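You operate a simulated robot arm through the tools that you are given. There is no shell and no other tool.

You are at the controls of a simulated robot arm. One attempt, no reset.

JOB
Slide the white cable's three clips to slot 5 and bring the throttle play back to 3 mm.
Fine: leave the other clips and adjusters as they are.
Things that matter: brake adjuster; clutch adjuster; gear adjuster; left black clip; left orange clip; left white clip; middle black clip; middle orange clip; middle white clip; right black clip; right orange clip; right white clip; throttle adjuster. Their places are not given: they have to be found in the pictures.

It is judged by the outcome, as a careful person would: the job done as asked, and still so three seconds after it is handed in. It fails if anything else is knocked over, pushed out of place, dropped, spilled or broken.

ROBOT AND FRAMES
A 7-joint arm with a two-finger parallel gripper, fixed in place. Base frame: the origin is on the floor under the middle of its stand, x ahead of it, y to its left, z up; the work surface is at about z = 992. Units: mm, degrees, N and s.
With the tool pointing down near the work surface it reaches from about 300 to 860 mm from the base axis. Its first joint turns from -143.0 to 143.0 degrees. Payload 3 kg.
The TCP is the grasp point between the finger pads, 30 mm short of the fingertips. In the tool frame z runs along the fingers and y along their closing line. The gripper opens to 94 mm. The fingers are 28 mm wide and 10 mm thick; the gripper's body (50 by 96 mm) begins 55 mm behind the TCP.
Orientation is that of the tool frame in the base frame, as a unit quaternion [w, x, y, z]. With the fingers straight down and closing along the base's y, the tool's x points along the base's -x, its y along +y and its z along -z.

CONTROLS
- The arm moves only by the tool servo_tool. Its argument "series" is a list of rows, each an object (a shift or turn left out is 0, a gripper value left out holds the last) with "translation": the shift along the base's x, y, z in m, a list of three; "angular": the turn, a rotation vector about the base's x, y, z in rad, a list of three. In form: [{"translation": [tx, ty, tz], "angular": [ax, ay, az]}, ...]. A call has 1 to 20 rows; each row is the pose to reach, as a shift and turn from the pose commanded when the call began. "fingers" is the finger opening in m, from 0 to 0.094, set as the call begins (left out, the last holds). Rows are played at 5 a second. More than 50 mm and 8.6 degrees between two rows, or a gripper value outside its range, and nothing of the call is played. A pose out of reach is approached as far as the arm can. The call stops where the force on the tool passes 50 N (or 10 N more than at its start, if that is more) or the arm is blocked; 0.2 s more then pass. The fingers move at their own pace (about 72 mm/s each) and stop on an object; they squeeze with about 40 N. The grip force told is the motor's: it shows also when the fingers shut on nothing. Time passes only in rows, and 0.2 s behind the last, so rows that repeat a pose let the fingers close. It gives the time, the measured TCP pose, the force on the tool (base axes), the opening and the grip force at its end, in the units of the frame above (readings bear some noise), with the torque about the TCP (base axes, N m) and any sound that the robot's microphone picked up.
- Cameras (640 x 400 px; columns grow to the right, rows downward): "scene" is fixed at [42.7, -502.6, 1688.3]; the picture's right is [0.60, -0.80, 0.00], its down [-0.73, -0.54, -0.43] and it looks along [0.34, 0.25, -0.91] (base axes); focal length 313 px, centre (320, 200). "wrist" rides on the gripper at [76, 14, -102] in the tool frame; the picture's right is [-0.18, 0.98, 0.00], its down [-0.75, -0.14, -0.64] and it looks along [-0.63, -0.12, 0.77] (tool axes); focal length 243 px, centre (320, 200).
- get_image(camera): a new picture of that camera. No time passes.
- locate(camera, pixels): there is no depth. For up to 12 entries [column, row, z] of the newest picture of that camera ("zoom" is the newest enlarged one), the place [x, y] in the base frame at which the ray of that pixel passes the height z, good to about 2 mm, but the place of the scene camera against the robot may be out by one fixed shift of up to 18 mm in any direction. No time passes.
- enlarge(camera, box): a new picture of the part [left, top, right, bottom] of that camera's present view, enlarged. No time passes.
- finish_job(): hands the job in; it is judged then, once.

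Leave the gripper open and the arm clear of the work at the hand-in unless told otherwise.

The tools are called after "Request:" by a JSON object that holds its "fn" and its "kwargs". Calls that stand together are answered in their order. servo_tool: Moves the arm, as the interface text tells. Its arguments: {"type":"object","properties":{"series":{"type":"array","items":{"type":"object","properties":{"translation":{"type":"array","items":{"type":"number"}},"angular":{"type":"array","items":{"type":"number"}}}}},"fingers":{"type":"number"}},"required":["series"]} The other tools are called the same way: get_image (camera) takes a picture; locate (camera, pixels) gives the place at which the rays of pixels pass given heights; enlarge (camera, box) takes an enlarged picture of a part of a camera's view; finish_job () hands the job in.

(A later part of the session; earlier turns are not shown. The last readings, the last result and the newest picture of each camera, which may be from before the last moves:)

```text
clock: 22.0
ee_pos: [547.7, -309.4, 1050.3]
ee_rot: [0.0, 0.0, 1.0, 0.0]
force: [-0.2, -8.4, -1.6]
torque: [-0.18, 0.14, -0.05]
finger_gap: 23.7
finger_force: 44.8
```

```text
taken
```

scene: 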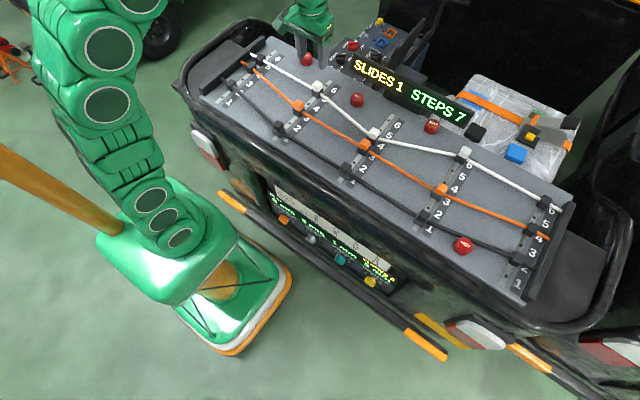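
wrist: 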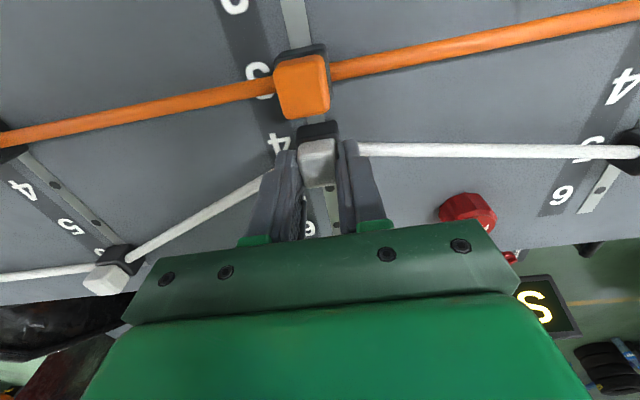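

Now 23.7 mm on the cap with a small side force. I slide 20 mm along +x in 4 mm steps.

Request:
{"fn": "servo_tool", "kwargs": {"series": [{"translation": [0.004, -0.0003, 0]}, {"translation": [0.008, -0.0003, 0]}, {"translation": [0.012, -0.0003, 0]}, {"translation": [0.016, -0.0003, 0]}, {"translation": [0.02, -0.0003, 0]}, {"translation": [0.02, -0.0003, 0]}]}}

Request:
{"fn": "get_image", "kwargs": {"camera": "wrist"}}

```text
clock: 23.4
ee_pos: [566.5, -309.9, 1050.3]
ee_rot: [0.0, 0.0, 1.0, 0.0]
force: [0.4, -25.9, -16.1]
torque: [-0.5, 0.42, 0.01]
finger_gap: 23.3
finger_force: 45.2
```

```text
taken
```

wrist: 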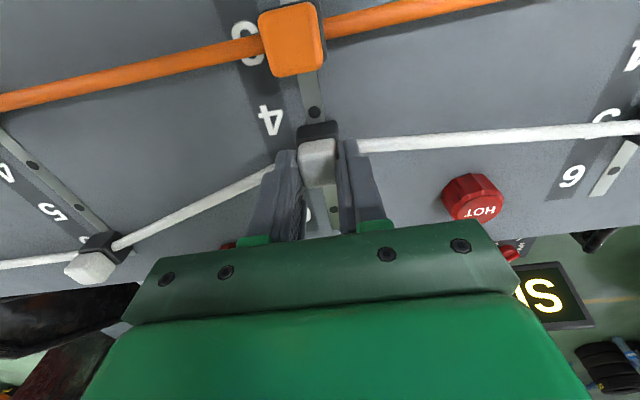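

Side force grew to -26 N; I shift y -0.8 mm and z -0.4 mm, then continue the remaining 23.6 mm.

Request:
{"fn": "servo_tool", "kwargs": {"series": [{"translation": [0, -0.0008, -0.0004]}, {"translation": [0.004, -0.0008, -0.0004]}, {"translation": [0.008, -0.0008, -0.0004]}, {"translation": [0.012, -0.0008, -0.0004]}, {"translation": [0.012, -0.0008, -0.0004]}]}}

Request:
{"fn": "servo_tool", "kwargs": {"series": [{"translation": [0.004, 0, 0]}, {"translation": [0.008, 0, 0]}, {"translation": [0.0116, 0, 0]}, {"translation": [0.0116, 0, 0]}]}}

Request:
{"fn": "get_image", "kwargs": {"camera": "wrist"}}

Request:
{"fn": "enlarge", "kwargs": {"camera": "wrist", "box": [260, 50, 380, 215]}}

```text
clock: 24.6
ee_pos: [577.4, -310.2, 1049.4]
ee_rot: [0.001, 0.0, 1.0, 0.0]
force: [-0.3, -18.6, 4.2]
torque: [-0.35, -0.34, 0.02]
finger_gap: 23.3
finger_force: 45.1
```

```text
clock: 25.6
ee_pos: [590.4, -309.4, 1050.7]
ee_rot: [0.001, 0.001, 1.0, 0.0]
force: [1.1, -28.3, -10.0]
torque: [-0.64, -0.88, 0.07]
finger_gap: 23.6
finger_force: 44.5
```

```text
taken
```

wrist: 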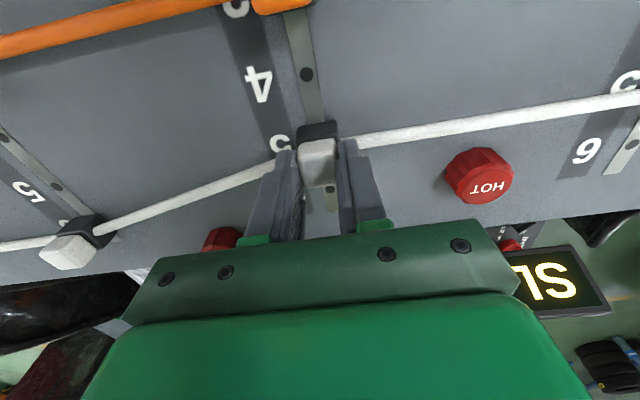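

```text
2.42 times, centred on (320, 132) of wrist
```

zoom: 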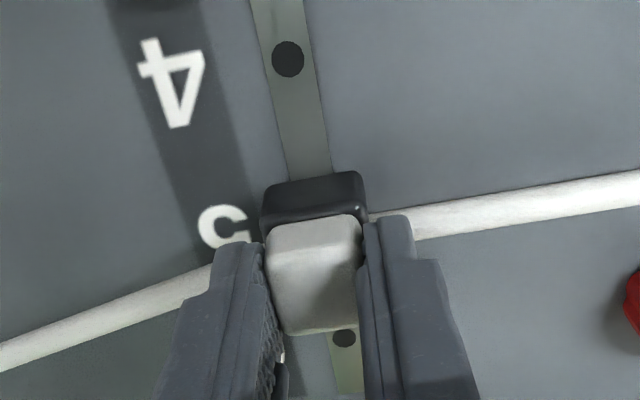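

The clip is at slot 5 within about half a millimetre. I nudge +0.5 mm, relax the side force by -0.8 mm in y, then open.

Request:
{"fn": "servo_tool", "kwargs": {"series": [{"translation": [0.0005, -0.0008, 0]}, {"translation": [0.0005, -0.0008, 0]}]}}

Request:
{"fn": "servo_tool", "kwargs": {"series": [{"translation": [0, 0, 0]}, {"translation": [0, 0, 0]}, {"translation": [0, 0, 0]}], "fingers": 0.056}}

Request:
{"fn": "servo_tool", "kwargs": {"series": [{"translation": [0, 0, 0.02]}, {"translation": [0, 0, 0.05]}, {"translation": [-0.01, 0, 0.09]}, {"translation": [-0.02, 0, 0.11]}, {"translation": [-0.02, 0, 0.11]}]}}

Request:
{"fn": "get_image", "kwargs": {"camera": "wrist"}}

Request:
{"fn": "get_image", "kwargs": {"camera": "scene"}}

```text
clock: 26.2
ee_pos: [590.4, -309.9, 1050.0]
ee_rot: [0.0, -0.001, 1.0, 0.001]
force: [-0.2, -11.6, -4.0]
torque: [-0.25, 0.49, 0.04]
finger_gap: 23.4
finger_force: 45.2
```

```text
clock: 27.0
ee_pos: [590.9, -310.2, 1049.5]
ee_rot: [0.001, -0.001, 1.0, 0.0]
force: [0.5, -0.3, 0.2]
torque: [-0.01, -0.03, -0.01]
finger_gap: 56.1
finger_force: 0.0
```

```text
clock: 28.2
ee_pos: [570.9, -312.3, 1158.9]
ee_rot: [-0.001, 0.0, 1.0, 0.0]
force: [-0.3, 0.8, -0.5]
torque: [-0.01, -0.01, -0.04]
finger_gap: 56.0
finger_force: 0.1
```

```text
taken
```

wrist: 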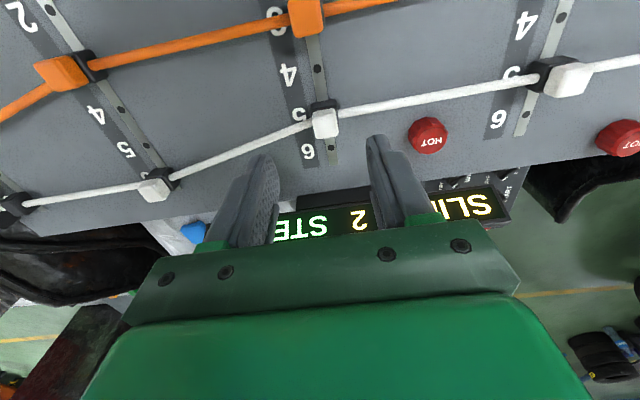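

```text
taken
```

scene: 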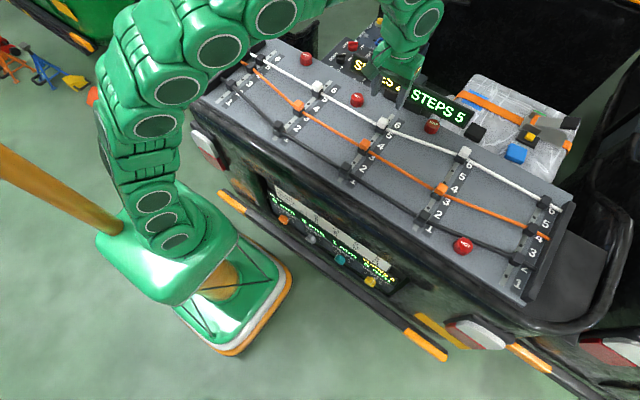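

SLIDES 2, STEPS 5; the middle white clip is in slot 5. I check the panel, whose last reading seems to have changed.

Request:
{"fn": "enlarge", "kwargs": {"camera": "scene", "box": [250, 180, 410, 300]}}

Request:
{"fn": "enlarge", "kwargs": {"camera": "scene", "box": [335, 225, 415, 290]}}

Request:
{"fn": "enlarge", "kwargs": {"camera": "wrist", "box": [100, 60, 360, 220]}}

```text
3.33 times, centred on (330, 240) of scene
```

zoom: 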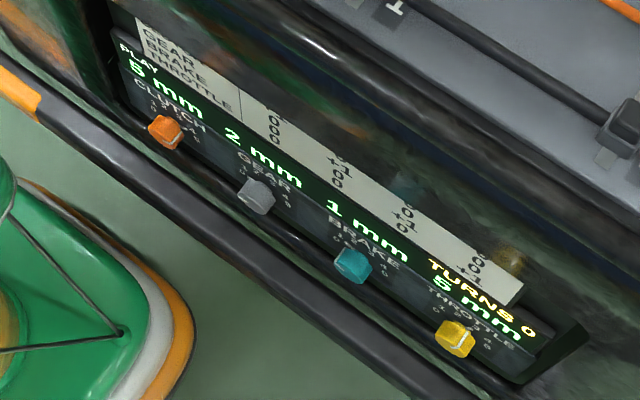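

```text
6.15 times, centred on (375, 258) of scene
```

zoom: 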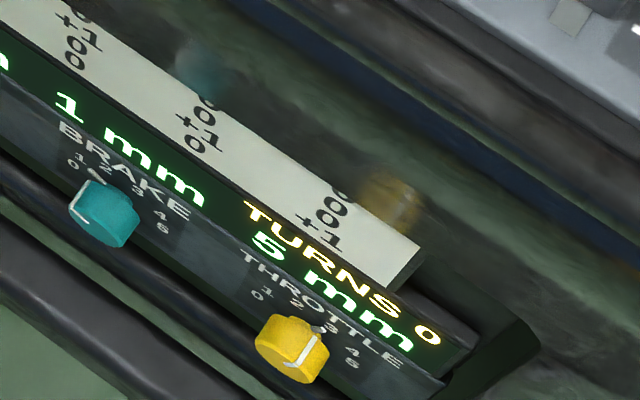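

```text
2.46 times, centred on (230, 140) of wrist
```

zoom: 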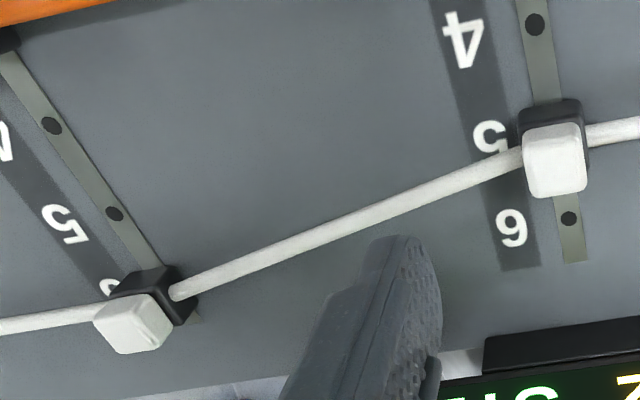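

Throttle play is now 5 mm (white path shortened by 2 steps), TURNS 0. Next is the right white clip in slot 6. I travel high toward (625, -531) and look.

Request:
{"fn": "servo_tool", "kwargs": {"series": [{"translation": [0.01, -0.044, 0]}, {"translation": [0.02, -0.088, 0]}, {"translation": [0.03, -0.132, 0]}, {"translation": [0.04, -0.176, 0]}, {"translation": [0.05, -0.2195, 0]}, {"translation": [0.05, -0.2195, 0]}]}}

Request:
{"fn": "get_image", "kwargs": {"camera": "wrist"}}

Request:
{"fn": "get_image", "kwargs": {"camera": "scene"}}

```text
clock: 29.6
ee_pos: [614.4, -508.1, 1152.8]
ee_rot: [0.0, 0.0, 1.0, 0.001]
force: [-0.6, -1.0, -0.9]
torque: [-0.04, 0.0, -0.01]
finger_gap: 55.9
finger_force: 0.1
out of reach, approached as far as the arm can: row 5, 6
```

```text
taken
```

wrist: 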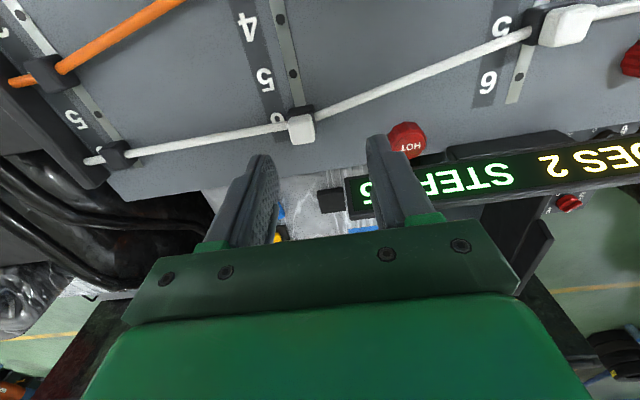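

```text
taken
```

scene: 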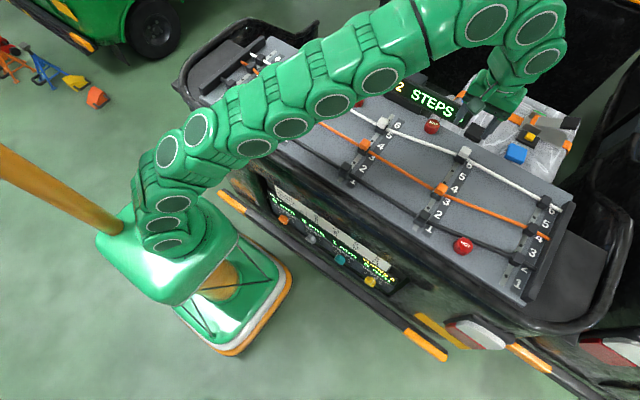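

At this height the target was slightly out of reach (stopped at (614, -508)). I locate the right rail's holes and clip from here to plan a lower approach.

Request:
{"fn": "enlarge", "kwargs": {"camera": "wrist", "box": [230, 0, 370, 160]}}

Request:
{"fn": "locate", "kwargs": {"camera": "wrist", "pixels": [[292, 73, 992], [280, 20, 992], [292, 73, 992], [280, 20, 992], [302, 127, 1033], [302, 127, 1033]]}}

```text
2.50 times, centred on (300, 80) of wrist
```

zoom: 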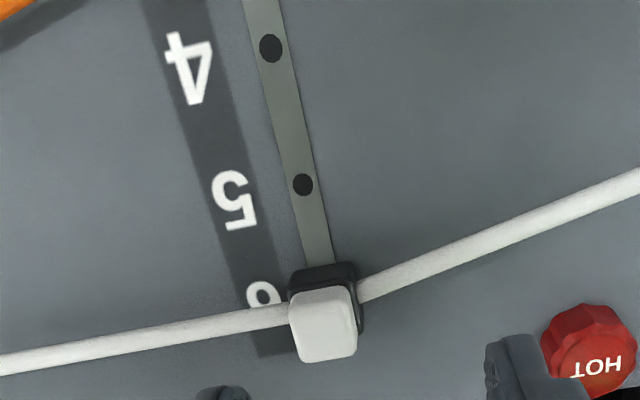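

```text
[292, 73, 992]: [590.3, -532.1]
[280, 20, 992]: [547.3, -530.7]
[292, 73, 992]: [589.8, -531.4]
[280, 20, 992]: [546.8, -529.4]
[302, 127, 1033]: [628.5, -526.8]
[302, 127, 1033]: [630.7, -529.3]
```

Right rail: y ≈ -531, slot 5 x ≈ 590.3, so slot 6 ≈ 634. I descend 60 mm here first, where reach is better, and read where I am.

Request:
{"fn": "servo_tool", "kwargs": {"series": [{"translation": [0, 0, -0.03]}, {"translation": [0, 0, -0.06]}, {"translation": [0, 0, -0.06]}]}}

Request:
{"fn": "get_image", "kwargs": {"camera": "wrist"}}

```text
clock: 30.4
ee_pos: [612.2, -507.6, 1094.3]
ee_rot: [0.001, 0.0, 1.0, 0.0]
force: [0.5, 0.4, -0.3]
torque: [0.0, -0.02, -0.02]
finger_gap: 55.9
finger_force: 0.0
```

```text
taken
```

wrist: 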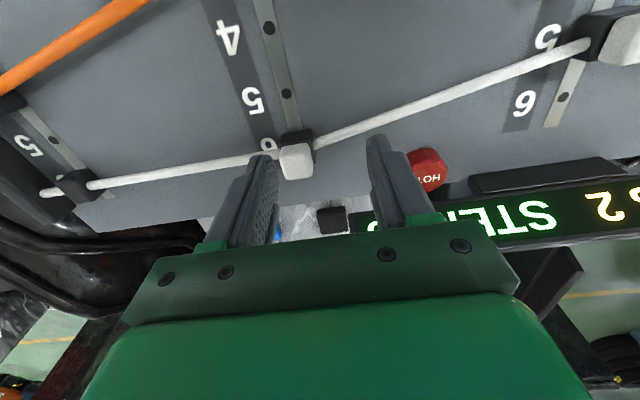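

The reach is fine lower down. I move +21.5 mm in x and -23 mm in y to sit above the right white clip at z ≈ 1094.

Request:
{"fn": "servo_tool", "kwargs": {"series": [{"translation": [0.011, -0.012, 0]}, {"translation": [0.0215, -0.023, 0]}, {"translation": [0.0215, -0.023, 0]}, {"translation": [0.0215, -0.023, 0]}]}}

Request:
{"fn": "get_image", "kwargs": {"camera": "wrist"}}

Request:
{"fn": "enlarge", "kwargs": {"camera": "wrist", "box": [270, 40, 370, 170]}}

```text
clock: 31.4
ee_pos: [633.5, -532.2, 1093.4]
ee_rot: [-0.001, 0.0, 1.0, 0.0]
force: [-0.2, 0.7, -0.1]
torque: [-0.01, 0.02, 0.02]
finger_gap: 55.9
finger_force: 0.0
```

```text
taken
```

wrist: 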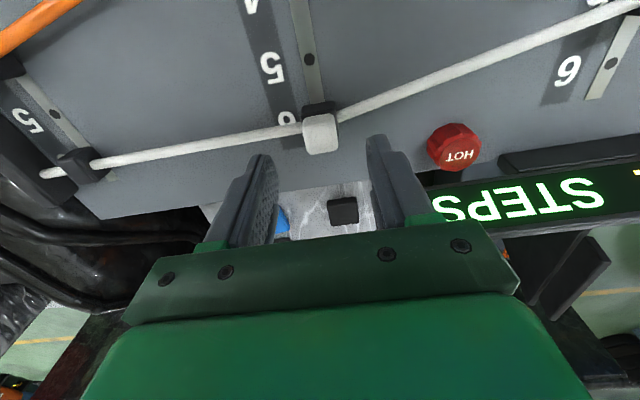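

```text
3.08 times, centred on (320, 105) of wrist
```

zoom: 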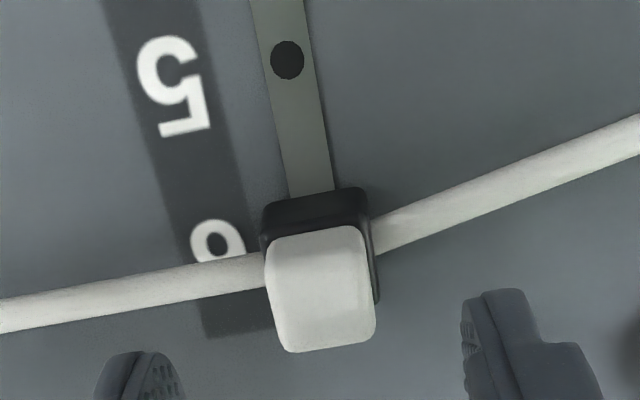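

Aligned well over the right white cap (cap centre near column 320). I descend 44 mm to z ≈ 1049.5.

Request:
{"fn": "locate", "kwargs": {"camera": "wrist", "pixels": [[309.3, 59.5, 992], [309.3, 59.5, 992], [309.3, 59.5, 992], [321, 130, 1030], [321, 130, 1030]]}}

Request:
{"fn": "servo_tool", "kwargs": {"series": [{"translation": [0.0003, 0, -0.02]}, {"translation": [0.0003, 0, -0.035]}, {"translation": [0.0003, 0, -0.044]}, {"translation": [0.0003, 0, -0.044]}]}}

Request:
{"fn": "get_image", "kwargs": {"camera": "wrist"}}

```text
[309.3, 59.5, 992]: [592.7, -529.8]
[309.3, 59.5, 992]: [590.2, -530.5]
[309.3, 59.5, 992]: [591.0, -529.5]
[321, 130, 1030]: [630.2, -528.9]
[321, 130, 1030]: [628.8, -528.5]
```

```text
clock: 32.4
ee_pos: [633.6, -528.6, 1050.0]
ee_rot: [0.0, 0.0, 1.0, 0.0]
force: [-0.2, 0.1, 0.0]
torque: [0.02, 0.02, 0.0]
finger_gap: 56.0
finger_force: 0.0
```

```text
taken
```

wrist: 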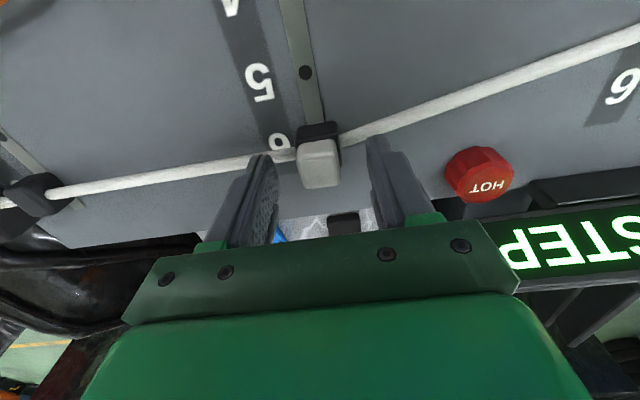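

Fingers are around the cap. I shift -0.5 mm in y and close.

Request:
{"fn": "servo_tool", "kwargs": {"series": [{"translation": [0, -0.0005, 0]}, {"translation": [0, -0.0005, 0]}, {"translation": [0, -0.0005, 0]}, {"translation": [0, -0.0005, 0]}, {"translation": [0, -0.0005, 0]}], "fingers": 0.0}}

Request:
{"fn": "get_image", "kwargs": {"camera": "wrist"}}

```text
clock: 33.6
ee_pos: [634.2, -530.2, 1050.7]
ee_rot: [-0.001, 0.0, 1.0, 0.001]
force: [-0.1, -1.4, 0.4]
torque: [-0.02, 0.07, 0.04]
finger_gap: 23.5
finger_force: 45.7
```

```text
taken
```

wrist: 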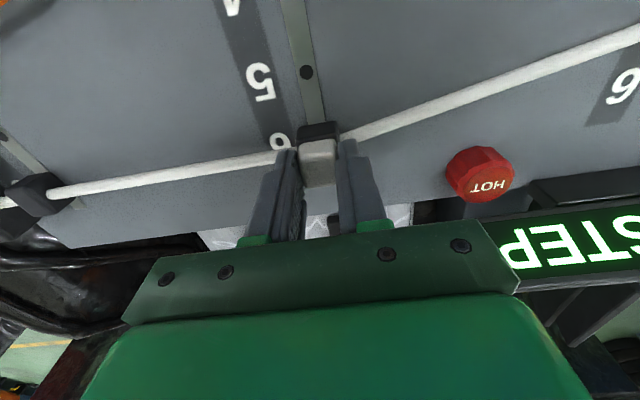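

Clean grip: 23.5 mm gap, side force near zero. I slide 20 mm toward -x.

Request:
{"fn": "servo_tool", "kwargs": {"series": [{"translation": [-0.004, 0, 0]}, {"translation": [-0.008, 0, 0]}, {"translation": [-0.012, 0, 0]}, {"translation": [-0.016, 0, 0]}, {"translation": [-0.02, 0, 0]}, {"translation": [-0.02, 0, 0]}]}}

Request:
{"fn": "get_image", "kwargs": {"camera": "wrist"}}

```text
clock: 35.0
ee_pos: [616.4, -530.3, 1050.1]
ee_rot: [0.0, 0.0, 1.0, 0.001]
force: [-1.0, 19.6, -0.5]
torque: [0.53, 0.23, -0.04]
finger_gap: 23.4
finger_force: 45.2
```

```text
taken
```

wrist: 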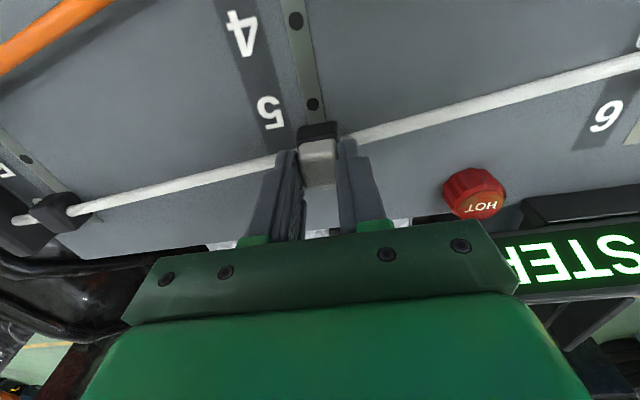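

Side force +20 N shows the rail is slightly yawed; I add +0.7 mm, growing to +1.2 mm in y, while sliding the remaining 23.6 mm.

Request:
{"fn": "servo_tool", "kwargs": {"series": [{"translation": [0, 0.0006, 0]}, {"translation": [-0.004, 0.0007, 0]}, {"translation": [-0.008, 0.0008, 0]}, {"translation": [-0.012, 0.0009, 0]}, {"translation": [-0.012, 0.0009, 0]}]}}

Request:
{"fn": "servo_tool", "kwargs": {"series": [{"translation": [-0.004, 0.0002, 0]}, {"translation": [-0.008, 0.0004, 0]}, {"translation": [-0.0116, 0.0005, 0]}, {"translation": [-0.0116, 0.0005, 0]}]}}

Request:
{"fn": "get_image", "kwargs": {"camera": "wrist"}}

Request:
{"fn": "enlarge", "kwargs": {"camera": "wrist", "box": [260, 50, 380, 215]}}

```text
clock: 36.2
ee_pos: [604.0, -530.6, 1050.3]
ee_rot: [0.0, 0.0, 1.0, 0.0]
force: [0.4, 10.9, 0.7]
torque: [0.17, -0.69, 0.07]
finger_gap: 23.3
finger_force: 45.3
```

```text
clock: 37.2
ee_pos: [591.9, -529.9, 1050.7]
ee_rot: [-0.001, 0.001, 1.0, 0.001]
force: [-0.9, -10.9, -20.6]
torque: [-0.24, 0.27, 0.05]
finger_gap: 23.2
finger_force: 45.0
```

```text
taken
```

wrist: 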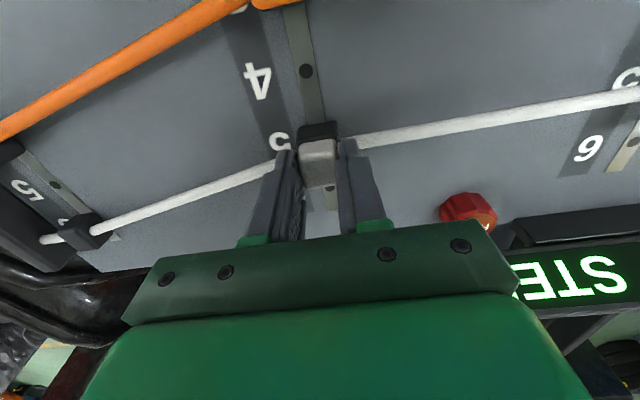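

```text
2.42 times, centred on (320, 132) of wrist
```

zoom: 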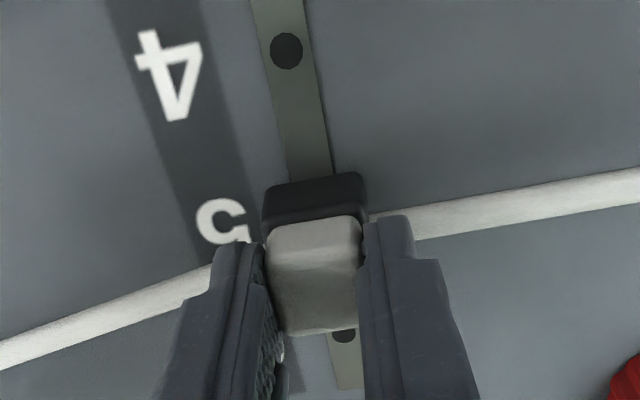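

Compared with the other rails, this clip is about 1.5 mm short of slot 5 (hole 4 at zoom row 50 versus 58). I slide another -1.5 mm and lower 0.4 mm.

Request:
{"fn": "servo_tool", "kwargs": {"series": [{"translation": [-0.0008, -0.0002, -0.0004]}, {"translation": [-0.0015, -0.0002, -0.0004]}, {"translation": [-0.0015, -0.0002, -0.0004]}]}}

Request:
{"fn": "enlarge", "kwargs": {"camera": "wrist", "box": [260, 50, 380, 215]}}

```text
clock: 38.0
ee_pos: [591.5, -531.3, 1050.0]
ee_rot: [0.001, 0.001, 1.0, -0.001]
force: [0.7, -21.5, -12.1]
torque: [-0.46, 0.64, 0.07]
finger_gap: 23.4
finger_force: 45.4
```

```text
2.42 times, centred on (320, 132) of wrist
```

zoom: 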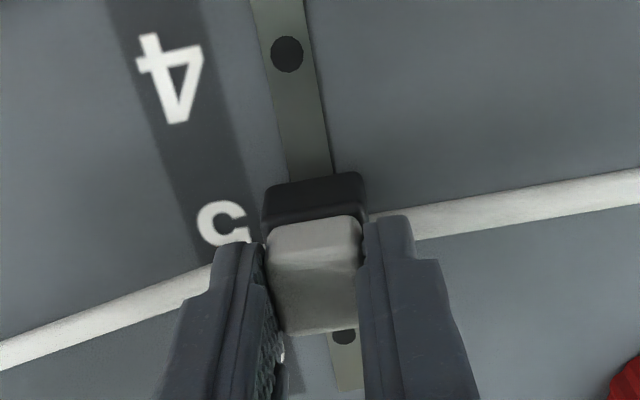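

Still about 1 mm beyond. I move -1.0 mm more and relax y by -0.5 mm.

Request:
{"fn": "servo_tool", "kwargs": {"series": [{"translation": [-0.0005, -0.0006, 0]}, {"translation": [-0.001, -0.0006, 0]}, {"translation": [-0.001, -0.0006, 0]}]}}

Request:
{"fn": "enlarge", "kwargs": {"camera": "wrist", "box": [260, 50, 380, 215]}}

Request:
{"fn": "get_image", "kwargs": {"camera": "scene"}}

```text
clock: 38.8
ee_pos: [590.1, -530.3, 1050.1]
ee_rot: [0.0, 0.0, 1.0, 0.0]
force: [1.4, -15.2, -8.3]
torque: [-0.32, -0.41, 0.03]
finger_gap: 23.4
finger_force: 44.7
```

```text
2.42 times, centred on (320, 132) of wrist
```

zoom: 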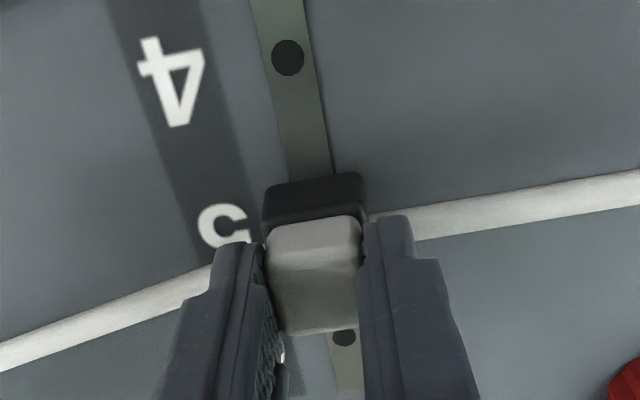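

```text
taken
```

scene: 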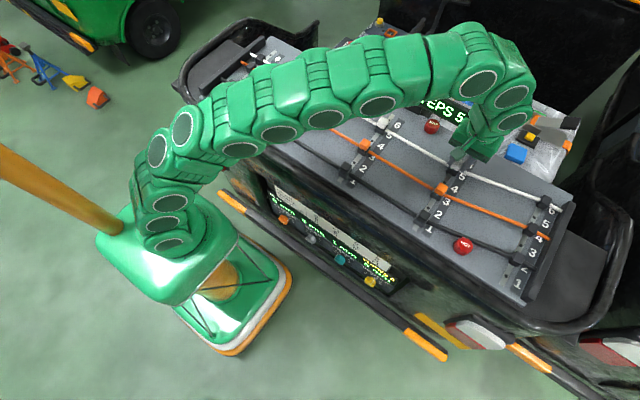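

Now hole 4 is at zoom row 57, matching the middle clip. I release, rise, and look at all three clips.

Request:
{"fn": "servo_tool", "kwargs": {"series": [{"translation": [0, -0.0004, 0]}, {"translation": [0, -0.0004, 0]}]}}

Request:
{"fn": "servo_tool", "kwargs": {"series": [{"translation": [0, 0, 0]}, {"translation": [0, 0, 0]}, {"translation": [0, 0, 0]}], "fingers": 0.056}}

Request:
{"fn": "servo_tool", "kwargs": {"series": [{"translation": [0, 0, 0.02]}, {"translation": [0, 0, 0.05]}, {"translation": [-0.01, 0.01, 0.09]}, {"translation": [-0.04, 0.03, 0.11]}, {"translation": [-0.06, 0.05, 0.13]}, {"translation": [-0.08, 0.08, 0.15]}, {"translation": [-0.08, 0.08, 0.15]}]}}

Request:
{"fn": "get_image", "kwargs": {"camera": "wrist"}}

Request:
{"fn": "get_image", "kwargs": {"camera": "scene"}}

```text
clock: 39.4
ee_pos: [589.9, -529.5, 1050.3]
ee_rot: [0.0, 0.0, 1.0, 0.0]
force: [1.3, -11.3, -4.7]
torque: [-0.28, -0.43, 0.02]
finger_gap: 23.4
finger_force: 44.5
```

```text
clock: 40.2
ee_pos: [589.9, -528.1, 1049.4]
ee_rot: [0.0, 0.001, 1.0, 0.0]
force: [0.0, -0.2, 0.1]
torque: [-0.01, 0.01, 0.05]
finger_gap: 56.1
finger_force: 0.1
```

```text
clock: 41.8
ee_pos: [507.0, -449.7, 1200.2]
ee_rot: [0.0, 0.0, 1.0, 0.001]
force: [0.4, -0.1, -1.2]
torque: [0.02, 0.01, -0.01]
finger_gap: 56.0
finger_force: 0.0
```

```text
taken
```

wrist: 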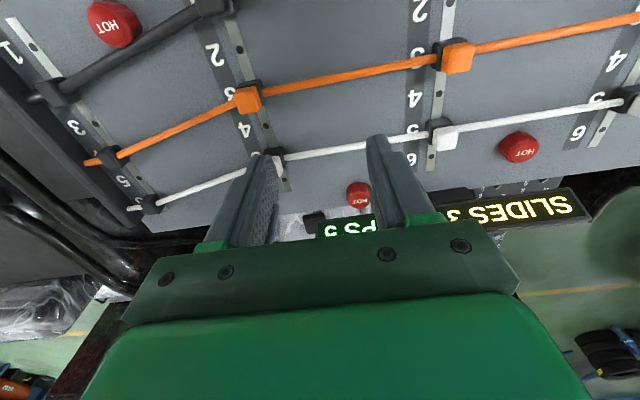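

```text
taken
```

scene: 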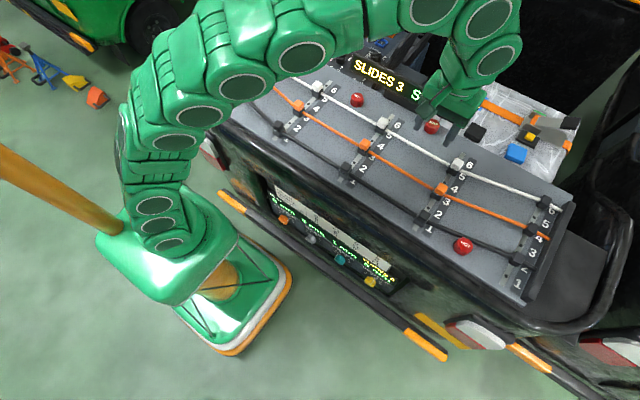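

SLIDES 3, STEPS 5: all three white clips are at slot 5. Now the throttle adjuster. I zoom in on each knob and read the panel again.

Request:
{"fn": "enlarge", "kwargs": {"camera": "scene", "box": [350, 255, 400, 295]}}

Request:
{"fn": "enlarge", "kwargs": {"camera": "scene", "box": [320, 235, 370, 275]}}

Request:
{"fn": "enlarge", "kwargs": {"camera": "scene", "box": [210, 170, 450, 340]}}

Request:
{"fn": "enlarge", "kwargs": {"camera": "wrist", "box": [200, 60, 520, 220]}}

```text
10.00 times, centred on (375, 275) of scene
```

zoom: 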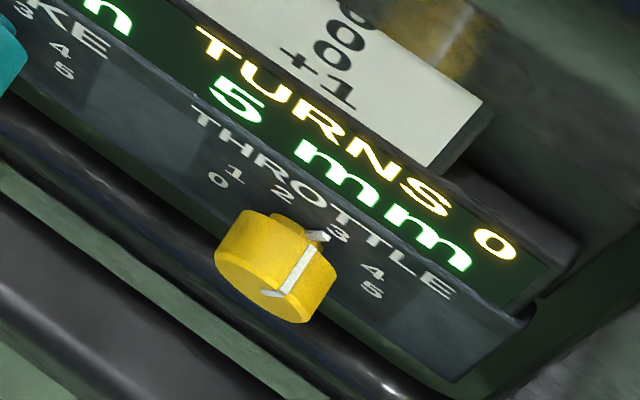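

```text
10.00 times, centred on (345, 255) of scene
```

zoom: 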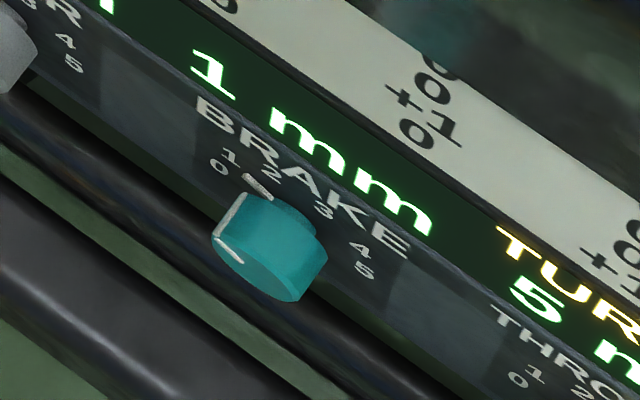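

```text
2.35 times, centred on (330, 255) of scene
```

zoom: 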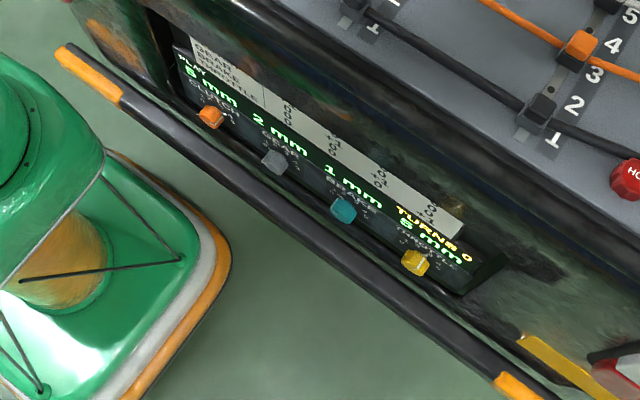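

```text
2.00 times, centred on (360, 140) of wrist
```

zoom: 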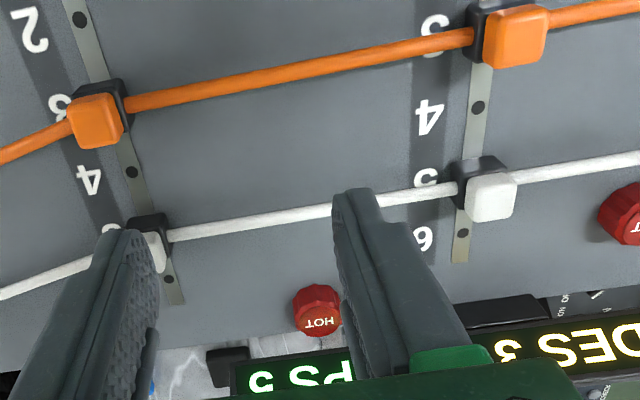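

All three white clips check out (SLIDES 3, STEPS 5, throttle 5 mm with its pointer at about 3). The throttle column of the printed table looks like "0 0 0 +1", so only its own knob matters. I retreat back toward the robot at height to look at the panel with the wrist camera.

Request:
{"fn": "servo_tool", "kwargs": {"series": [{"translation": [-0.045, 0, 0]}, {"translation": [-0.09, 0, 0]}, {"translation": [-0.135, 0, 0]}, {"translation": [-0.18, 0, 0]}, {"translation": [-0.225, 0, 0]}, {"translation": [-0.257, 0, 0]}, {"translation": [-0.257, 0, 0]}]}}

Request:
{"fn": "get_image", "kwargs": {"camera": "wrist"}}

Request:
{"fn": "get_image", "kwargs": {"camera": "scene"}}

```text
clock: 43.4
ee_pos: [249.8, -450.9, 1203.3]
ee_rot: [0.0, -0.001, 1.0, -0.001]
force: [-0.3, -0.7, 0.2]
torque: [0.02, -0.01, -0.03]
finger_gap: 55.9
finger_force: 0.1
```

```text
taken
```

wrist: 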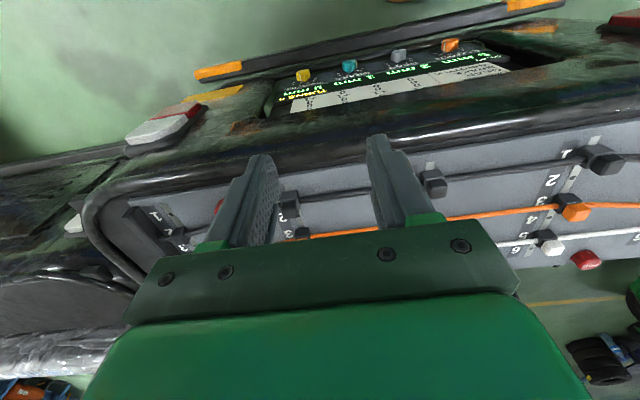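

```text
taken
```

scene: 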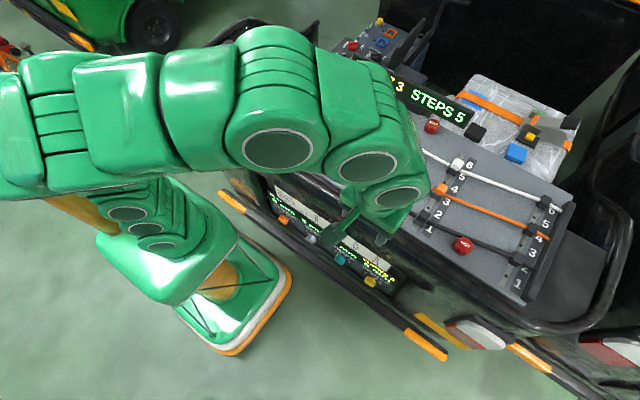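

The wrist camera now sees the panel: yellow throttle knob at about (303, 76). I triangulate using both cameras at several heights.

Request:
{"fn": "enlarge", "kwargs": {"camera": "wrist", "box": [240, 20, 540, 140]}}

Request:
{"fn": "locate", "kwargs": {"camera": "wrist", "pixels": [[303, 76, 700], [303, 76, 750], [303, 76, 800], [303, 76, 850], [449, 46, 700], [449, 46, 750], [449, 46, 800], [350, 66, 750], [399, 56, 750], [270, 118, 750], [510, 68, 750], [480, 40, 750]]}}

Request:
{"fn": "locate", "kwargs": {"camera": "scene", "pixels": [[370, 282, 700], [370, 282, 750], [370, 282, 800], [370, 282, 850], [284, 219, 700], [284, 219, 750], [284, 219, 800], [340, 259, 750], [311, 238, 750]]}}

```text
2.13 times, centred on (390, 80) of wrist
```

zoom: 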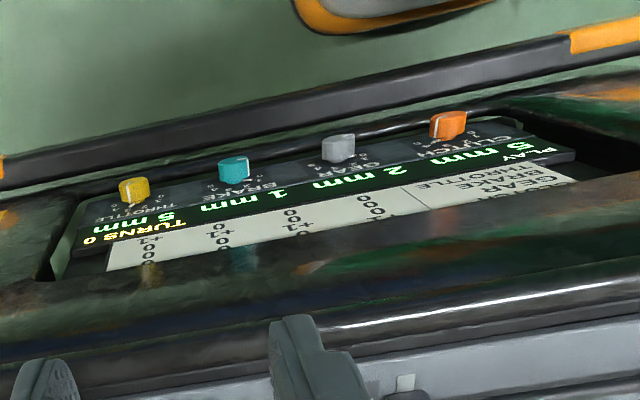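

```text
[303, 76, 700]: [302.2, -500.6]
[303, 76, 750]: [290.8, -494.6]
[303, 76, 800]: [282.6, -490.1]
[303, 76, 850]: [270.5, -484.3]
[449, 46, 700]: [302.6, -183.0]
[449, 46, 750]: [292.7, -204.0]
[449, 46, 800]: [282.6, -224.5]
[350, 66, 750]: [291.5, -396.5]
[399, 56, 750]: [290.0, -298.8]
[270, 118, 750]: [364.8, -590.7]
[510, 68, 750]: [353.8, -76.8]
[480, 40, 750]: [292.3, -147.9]
```

```text
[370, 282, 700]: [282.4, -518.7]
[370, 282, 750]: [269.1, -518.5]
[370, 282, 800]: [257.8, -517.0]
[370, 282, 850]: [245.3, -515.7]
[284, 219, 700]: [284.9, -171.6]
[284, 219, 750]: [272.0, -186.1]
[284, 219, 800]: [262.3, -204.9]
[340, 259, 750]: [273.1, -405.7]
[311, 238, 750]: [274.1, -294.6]
```

Triangulation puts the knobs at about x ≈ 335, z ≈ 530, with the throttle at y ≈ -518, and the bumper bar lower at z ≈ 332. I pitch the tool 45° toward +x in place at height, so the camera will look at the panel level.

Request:
{"fn": "servo_tool", "kwargs": {"series": [{"angular": [0, -0.14, 0], "translation": [-0.01, 0, 0]}, {"angular": [0, -0.28, 0], "translation": [-0.02, 0, 0]}, {"angular": [0, -0.42, 0], "translation": [-0.03, 0, 0]}, {"angular": [0, -0.56, 0], "translation": [-0.04, 0, 0]}, {"angular": [0, -0.7, 0], "translation": [-0.05, 0, 0]}, {"angular": [0, -0.785, 0], "translation": [-0.05, 0, 0]}, {"angular": [0, -0.785, 0], "translation": [-0.05, 0, 0]}]}}

Request:
{"fn": "get_image", "kwargs": {"camera": "wrist"}}

Request:
{"fn": "get_image", "kwargs": {"camera": "scene"}}

```text
clock: 45.0
ee_pos: [203.0, -452.3, 1199.8]
ee_rot: [0.383, 0.0, 0.924, 0.0]
force: [0.1, 0.8, -0.2]
torque: [-0.04, -0.01, -0.01]
finger_gap: 56.1
finger_force: 0.0
```

```text
taken
```

wrist: 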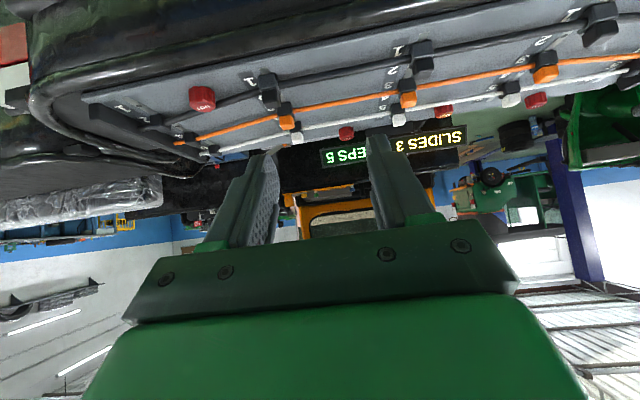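

```text
taken
```

scene: 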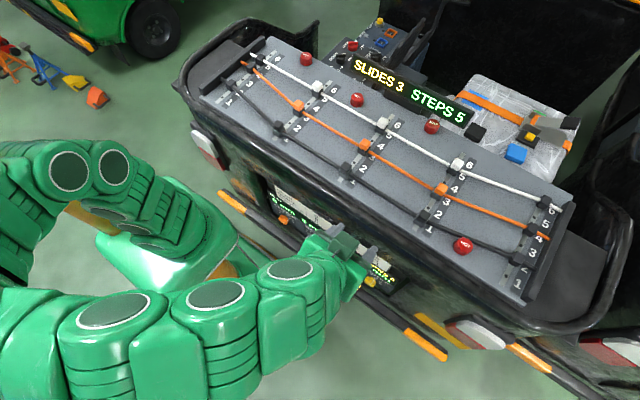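

The arm folded fine and the scene now shows the board unobstructed. I continue down in front of the panel at x ≈ 200, moving toward y = -500, first to about z = 930.

Request:
{"fn": "servo_tool", "kwargs": {"series": [{"translation": [0, -0.008, -0.045]}, {"translation": [0, -0.016, -0.09]}, {"translation": [0, -0.024, -0.135]}, {"translation": [0, -0.032, -0.18]}, {"translation": [0, -0.04, -0.225]}, {"translation": [0, -0.048, -0.27]}, {"translation": [0, -0.048, -0.27]}]}}

Request:
{"fn": "get_image", "kwargs": {"camera": "wrist"}}

Request:
{"fn": "get_image", "kwargs": {"camera": "scene"}}

```text
clock: 46.6
ee_pos: [204.8, -500.5, 929.0]
ee_rot: [0.383, 0.0, 0.924, 0.0]
force: [-0.1, -0.1, -0.9]
torque: [-0.03, -0.06, 0.03]
finger_gap: 56.0
finger_force: 0.0
```

```text
taken
```

wrist: 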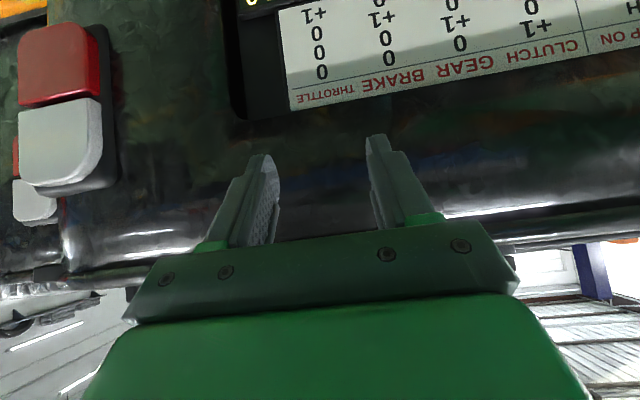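

```text
taken
```

scene: 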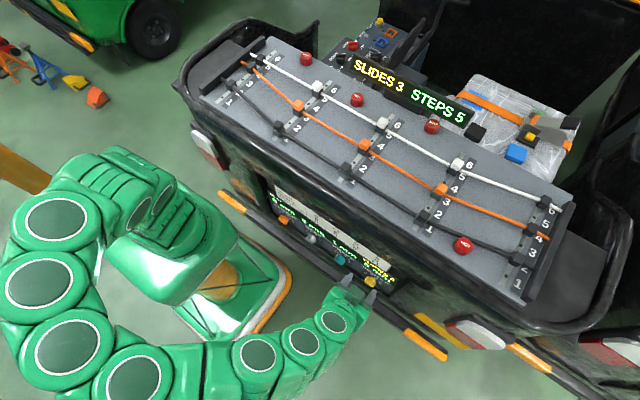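

The printed table is now close in the wrist view (upside down). I enlarge it to read.

Request:
{"fn": "enlarge", "kwargs": {"camera": "wrist", "box": [230, 0, 640, 130]}}

Request:
{"fn": "enlarge", "kwargs": {"camera": "scene", "box": [300, 210, 430, 300]}}

```text
1.56 times, centred on (435, 65) of wrist
```

zoom: 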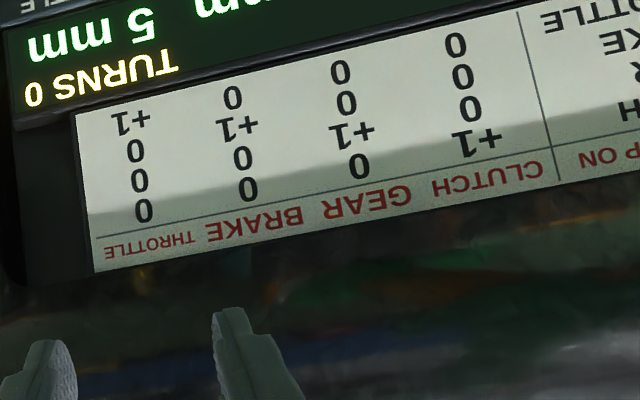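

```text
4.44 times, centred on (365, 255) of scene
```

zoom: 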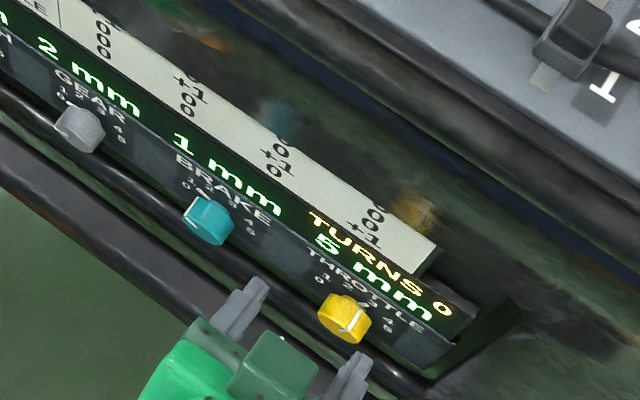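

The table is an identity: each step up on the throttle adjuster gives +1 on throttle only. So I need two steps down (pointer from 3 to 1). I go lower to see the throttle knob face on.

Request:
{"fn": "servo_tool", "kwargs": {"series": [{"translation": [-0.002, -0.003, -0.045]}, {"translation": [-0.004, -0.006, -0.09]}, {"translation": [-0.006, -0.009, -0.135]}, {"translation": [-0.008, -0.012, -0.18]}, {"translation": [-0.01, -0.015, -0.225]}, {"translation": [-0.01, -0.015, -0.225]}]}}

Request:
{"fn": "get_image", "kwargs": {"camera": "wrist"}}

Request:
{"fn": "get_image", "kwargs": {"camera": "scene"}}

```text
clock: 48.0
ee_pos: [193.1, -515.2, 706.5]
ee_rot: [0.382, -0.001, 0.924, 0.0]
force: [-0.6, 0.6, 0.0]
torque: [-0.02, 0.02, 0.01]
finger_gap: 55.9
finger_force: 0.0
```

```text
taken
```

wrist: 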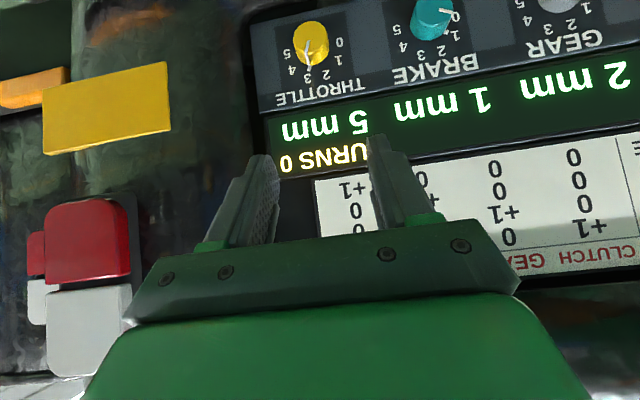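

```text
taken
```

scene: 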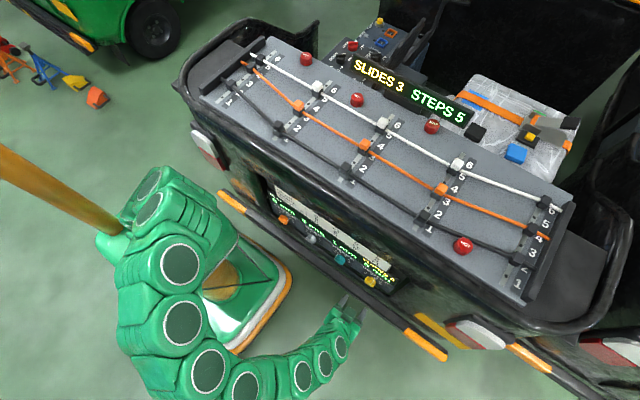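

The yellow knob is at (310, 44), pointer toward 3. I enlarge it and locate.

Request:
{"fn": "enlarge", "kwargs": {"camera": "wrist", "box": [260, 0, 390, 110]}}

Request:
{"fn": "locate", "kwargs": {"camera": "wrist", "pixels": [[310, 44, 520], [310, 44, 540], [310, 44, 560], [433, 18, 520], [433, 18, 540], [433, 18, 560]]}}

```text
3.64 times, centred on (325, 55) of wrist
```

zoom: 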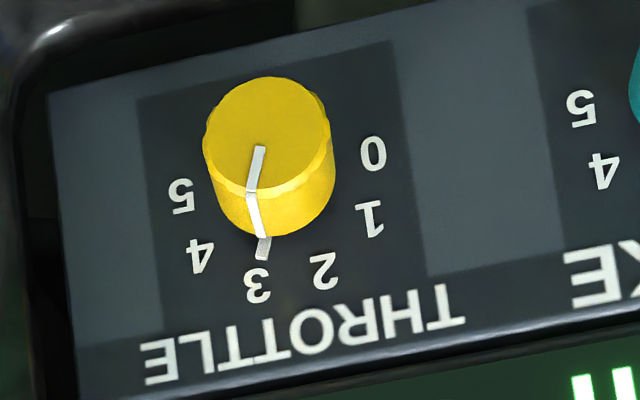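

```text
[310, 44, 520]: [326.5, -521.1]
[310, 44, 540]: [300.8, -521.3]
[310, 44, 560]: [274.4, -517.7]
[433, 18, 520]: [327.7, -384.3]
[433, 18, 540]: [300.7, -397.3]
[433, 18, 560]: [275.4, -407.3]
```

Combining both views, the throttle knob sits at about (345, -521, 506). I finish pitching the tool to horizontal while descending to z ≈ 506, staying back at x ≈ 230.

Request:
{"fn": "servo_tool", "kwargs": {"series": [{"translation": [0.005, -0.001, -0.034], "angular": [0, -0.13, 0]}, {"translation": [0.01, -0.002, -0.067], "angular": [0, -0.26, 0]}, {"translation": [0.015, -0.003, -0.1], "angular": [0, -0.39, 0]}, {"translation": [0.02, -0.004, -0.133], "angular": [0, -0.52, 0]}, {"translation": [0.025, -0.005, -0.166], "angular": [0, -0.65, 0]}, {"translation": [0.03, -0.006, -0.2], "angular": [0, -0.785, 0]}, {"translation": [0.03, -0.006, -0.2], "angular": [0, -0.785, 0]}], "fingers": 0.07}}

Request:
{"fn": "get_image", "kwargs": {"camera": "wrist"}}

Request:
{"fn": "get_image", "kwargs": {"camera": "scene"}}

```text
clock: 49.8
ee_pos: [293.6, -493.8, 489.3]
ee_rot: [0.688, -0.042, 0.722, 0.052]
force: [-6.7, 0.2, -1.5]
torque: [0.02, -0.06, -0.33]
finger_gap: 70.0
finger_force: 0.1
out of reach, approached as far as the arm can: row 6, 7
stopped in row 7: the force on the tool passed its limit at 103 N (the readings are from after the stop); the commanded pose is now the measured one
```

```text
taken
```

wrist: 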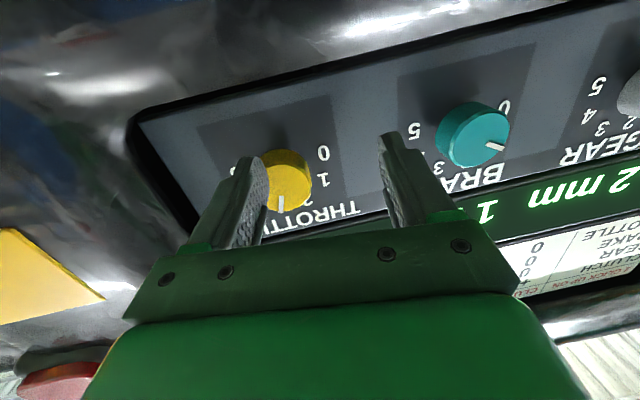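

```text
taken
```

scene: 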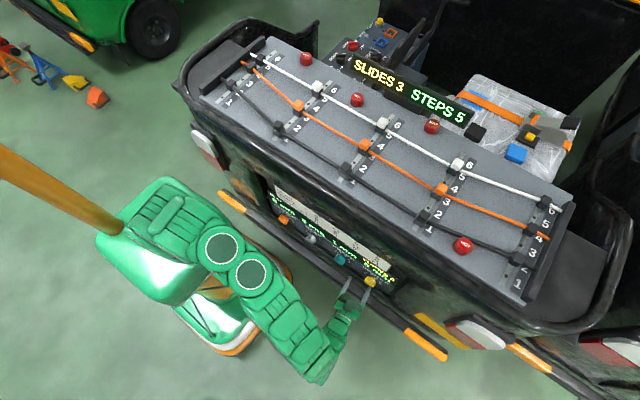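

The arm came near a reach limit and swung to x = 294 with a brief 103 N contact. Before anything else I check whether anything was touched or turned.

Request:
{"fn": "enlarge", "kwargs": {"camera": "scene", "box": [250, 180, 410, 300]}}

Request:
{"fn": "enlarge", "kwargs": {"camera": "wrist", "box": [180, 100, 520, 260]}}

Request:
{"fn": "enlarge", "kwargs": {"camera": "scene", "box": [310, 230, 430, 320]}}

```text
3.33 times, centred on (330, 240) of scene
```

zoom: 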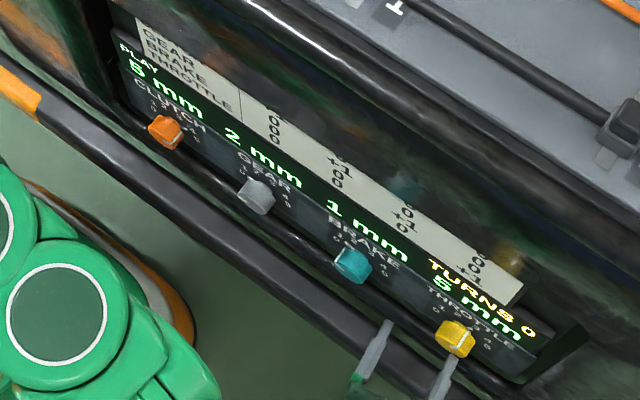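

```text
1.88 times, centred on (350, 180) of wrist
```

zoom: 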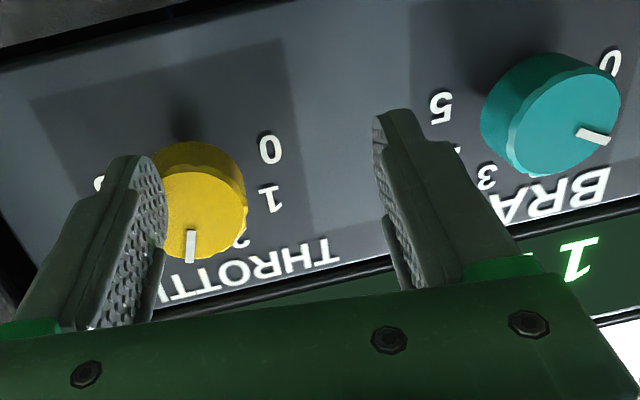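

```text
4.44 times, centred on (370, 275) of scene
```

zoom: 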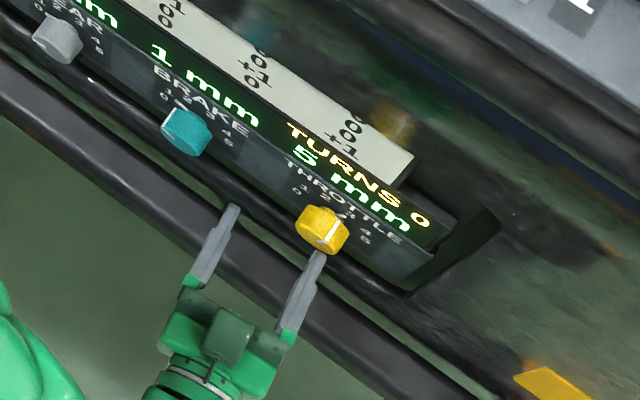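

Nothing changed: readings are 5, 2, 1, 5 mm and TURNS 0; a fingertip only rested on the knob's front face. I back off by 12 mm in -x gently.

Request:
{"fn": "servo_tool", "kwargs": {"series": [{"translation": [-0.006, 0, 0]}, {"translation": [-0.012, 0, 0]}, {"translation": [-0.012, 0, 0]}]}}

Request:
{"fn": "get_image", "kwargs": {"camera": "scene"}}

Request:
{"fn": "get_image", "kwargs": {"camera": "wrist"}}

```text
clock: 50.6
ee_pos: [281.4, -493.8, 489.9]
ee_rot: [0.69, -0.042, 0.721, 0.052]
force: [-0.8, 0.6, -0.3]
torque: [0.01, -0.03, 0.0]
finger_gap: 70.1
finger_force: 0.0
```

```text
taken
```

scene: 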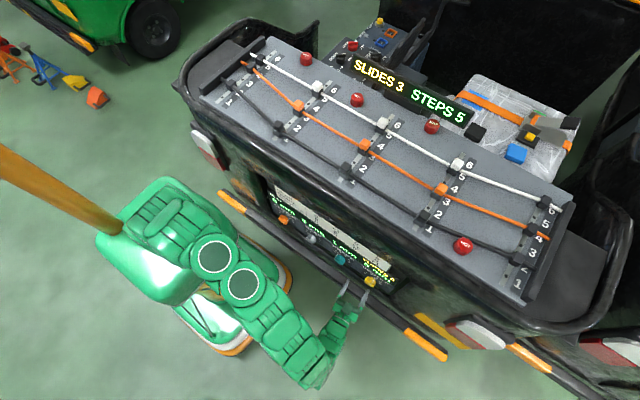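

```text
taken
```

wrist: 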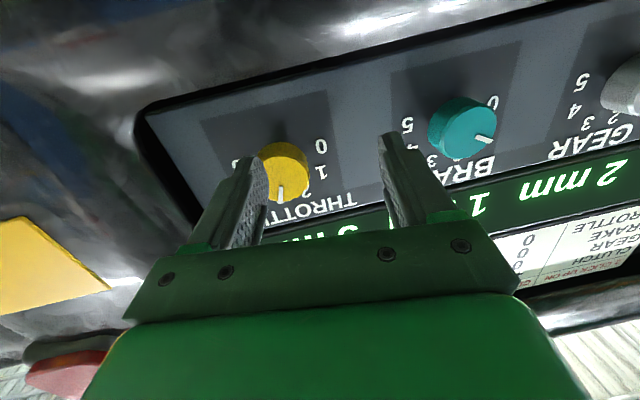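

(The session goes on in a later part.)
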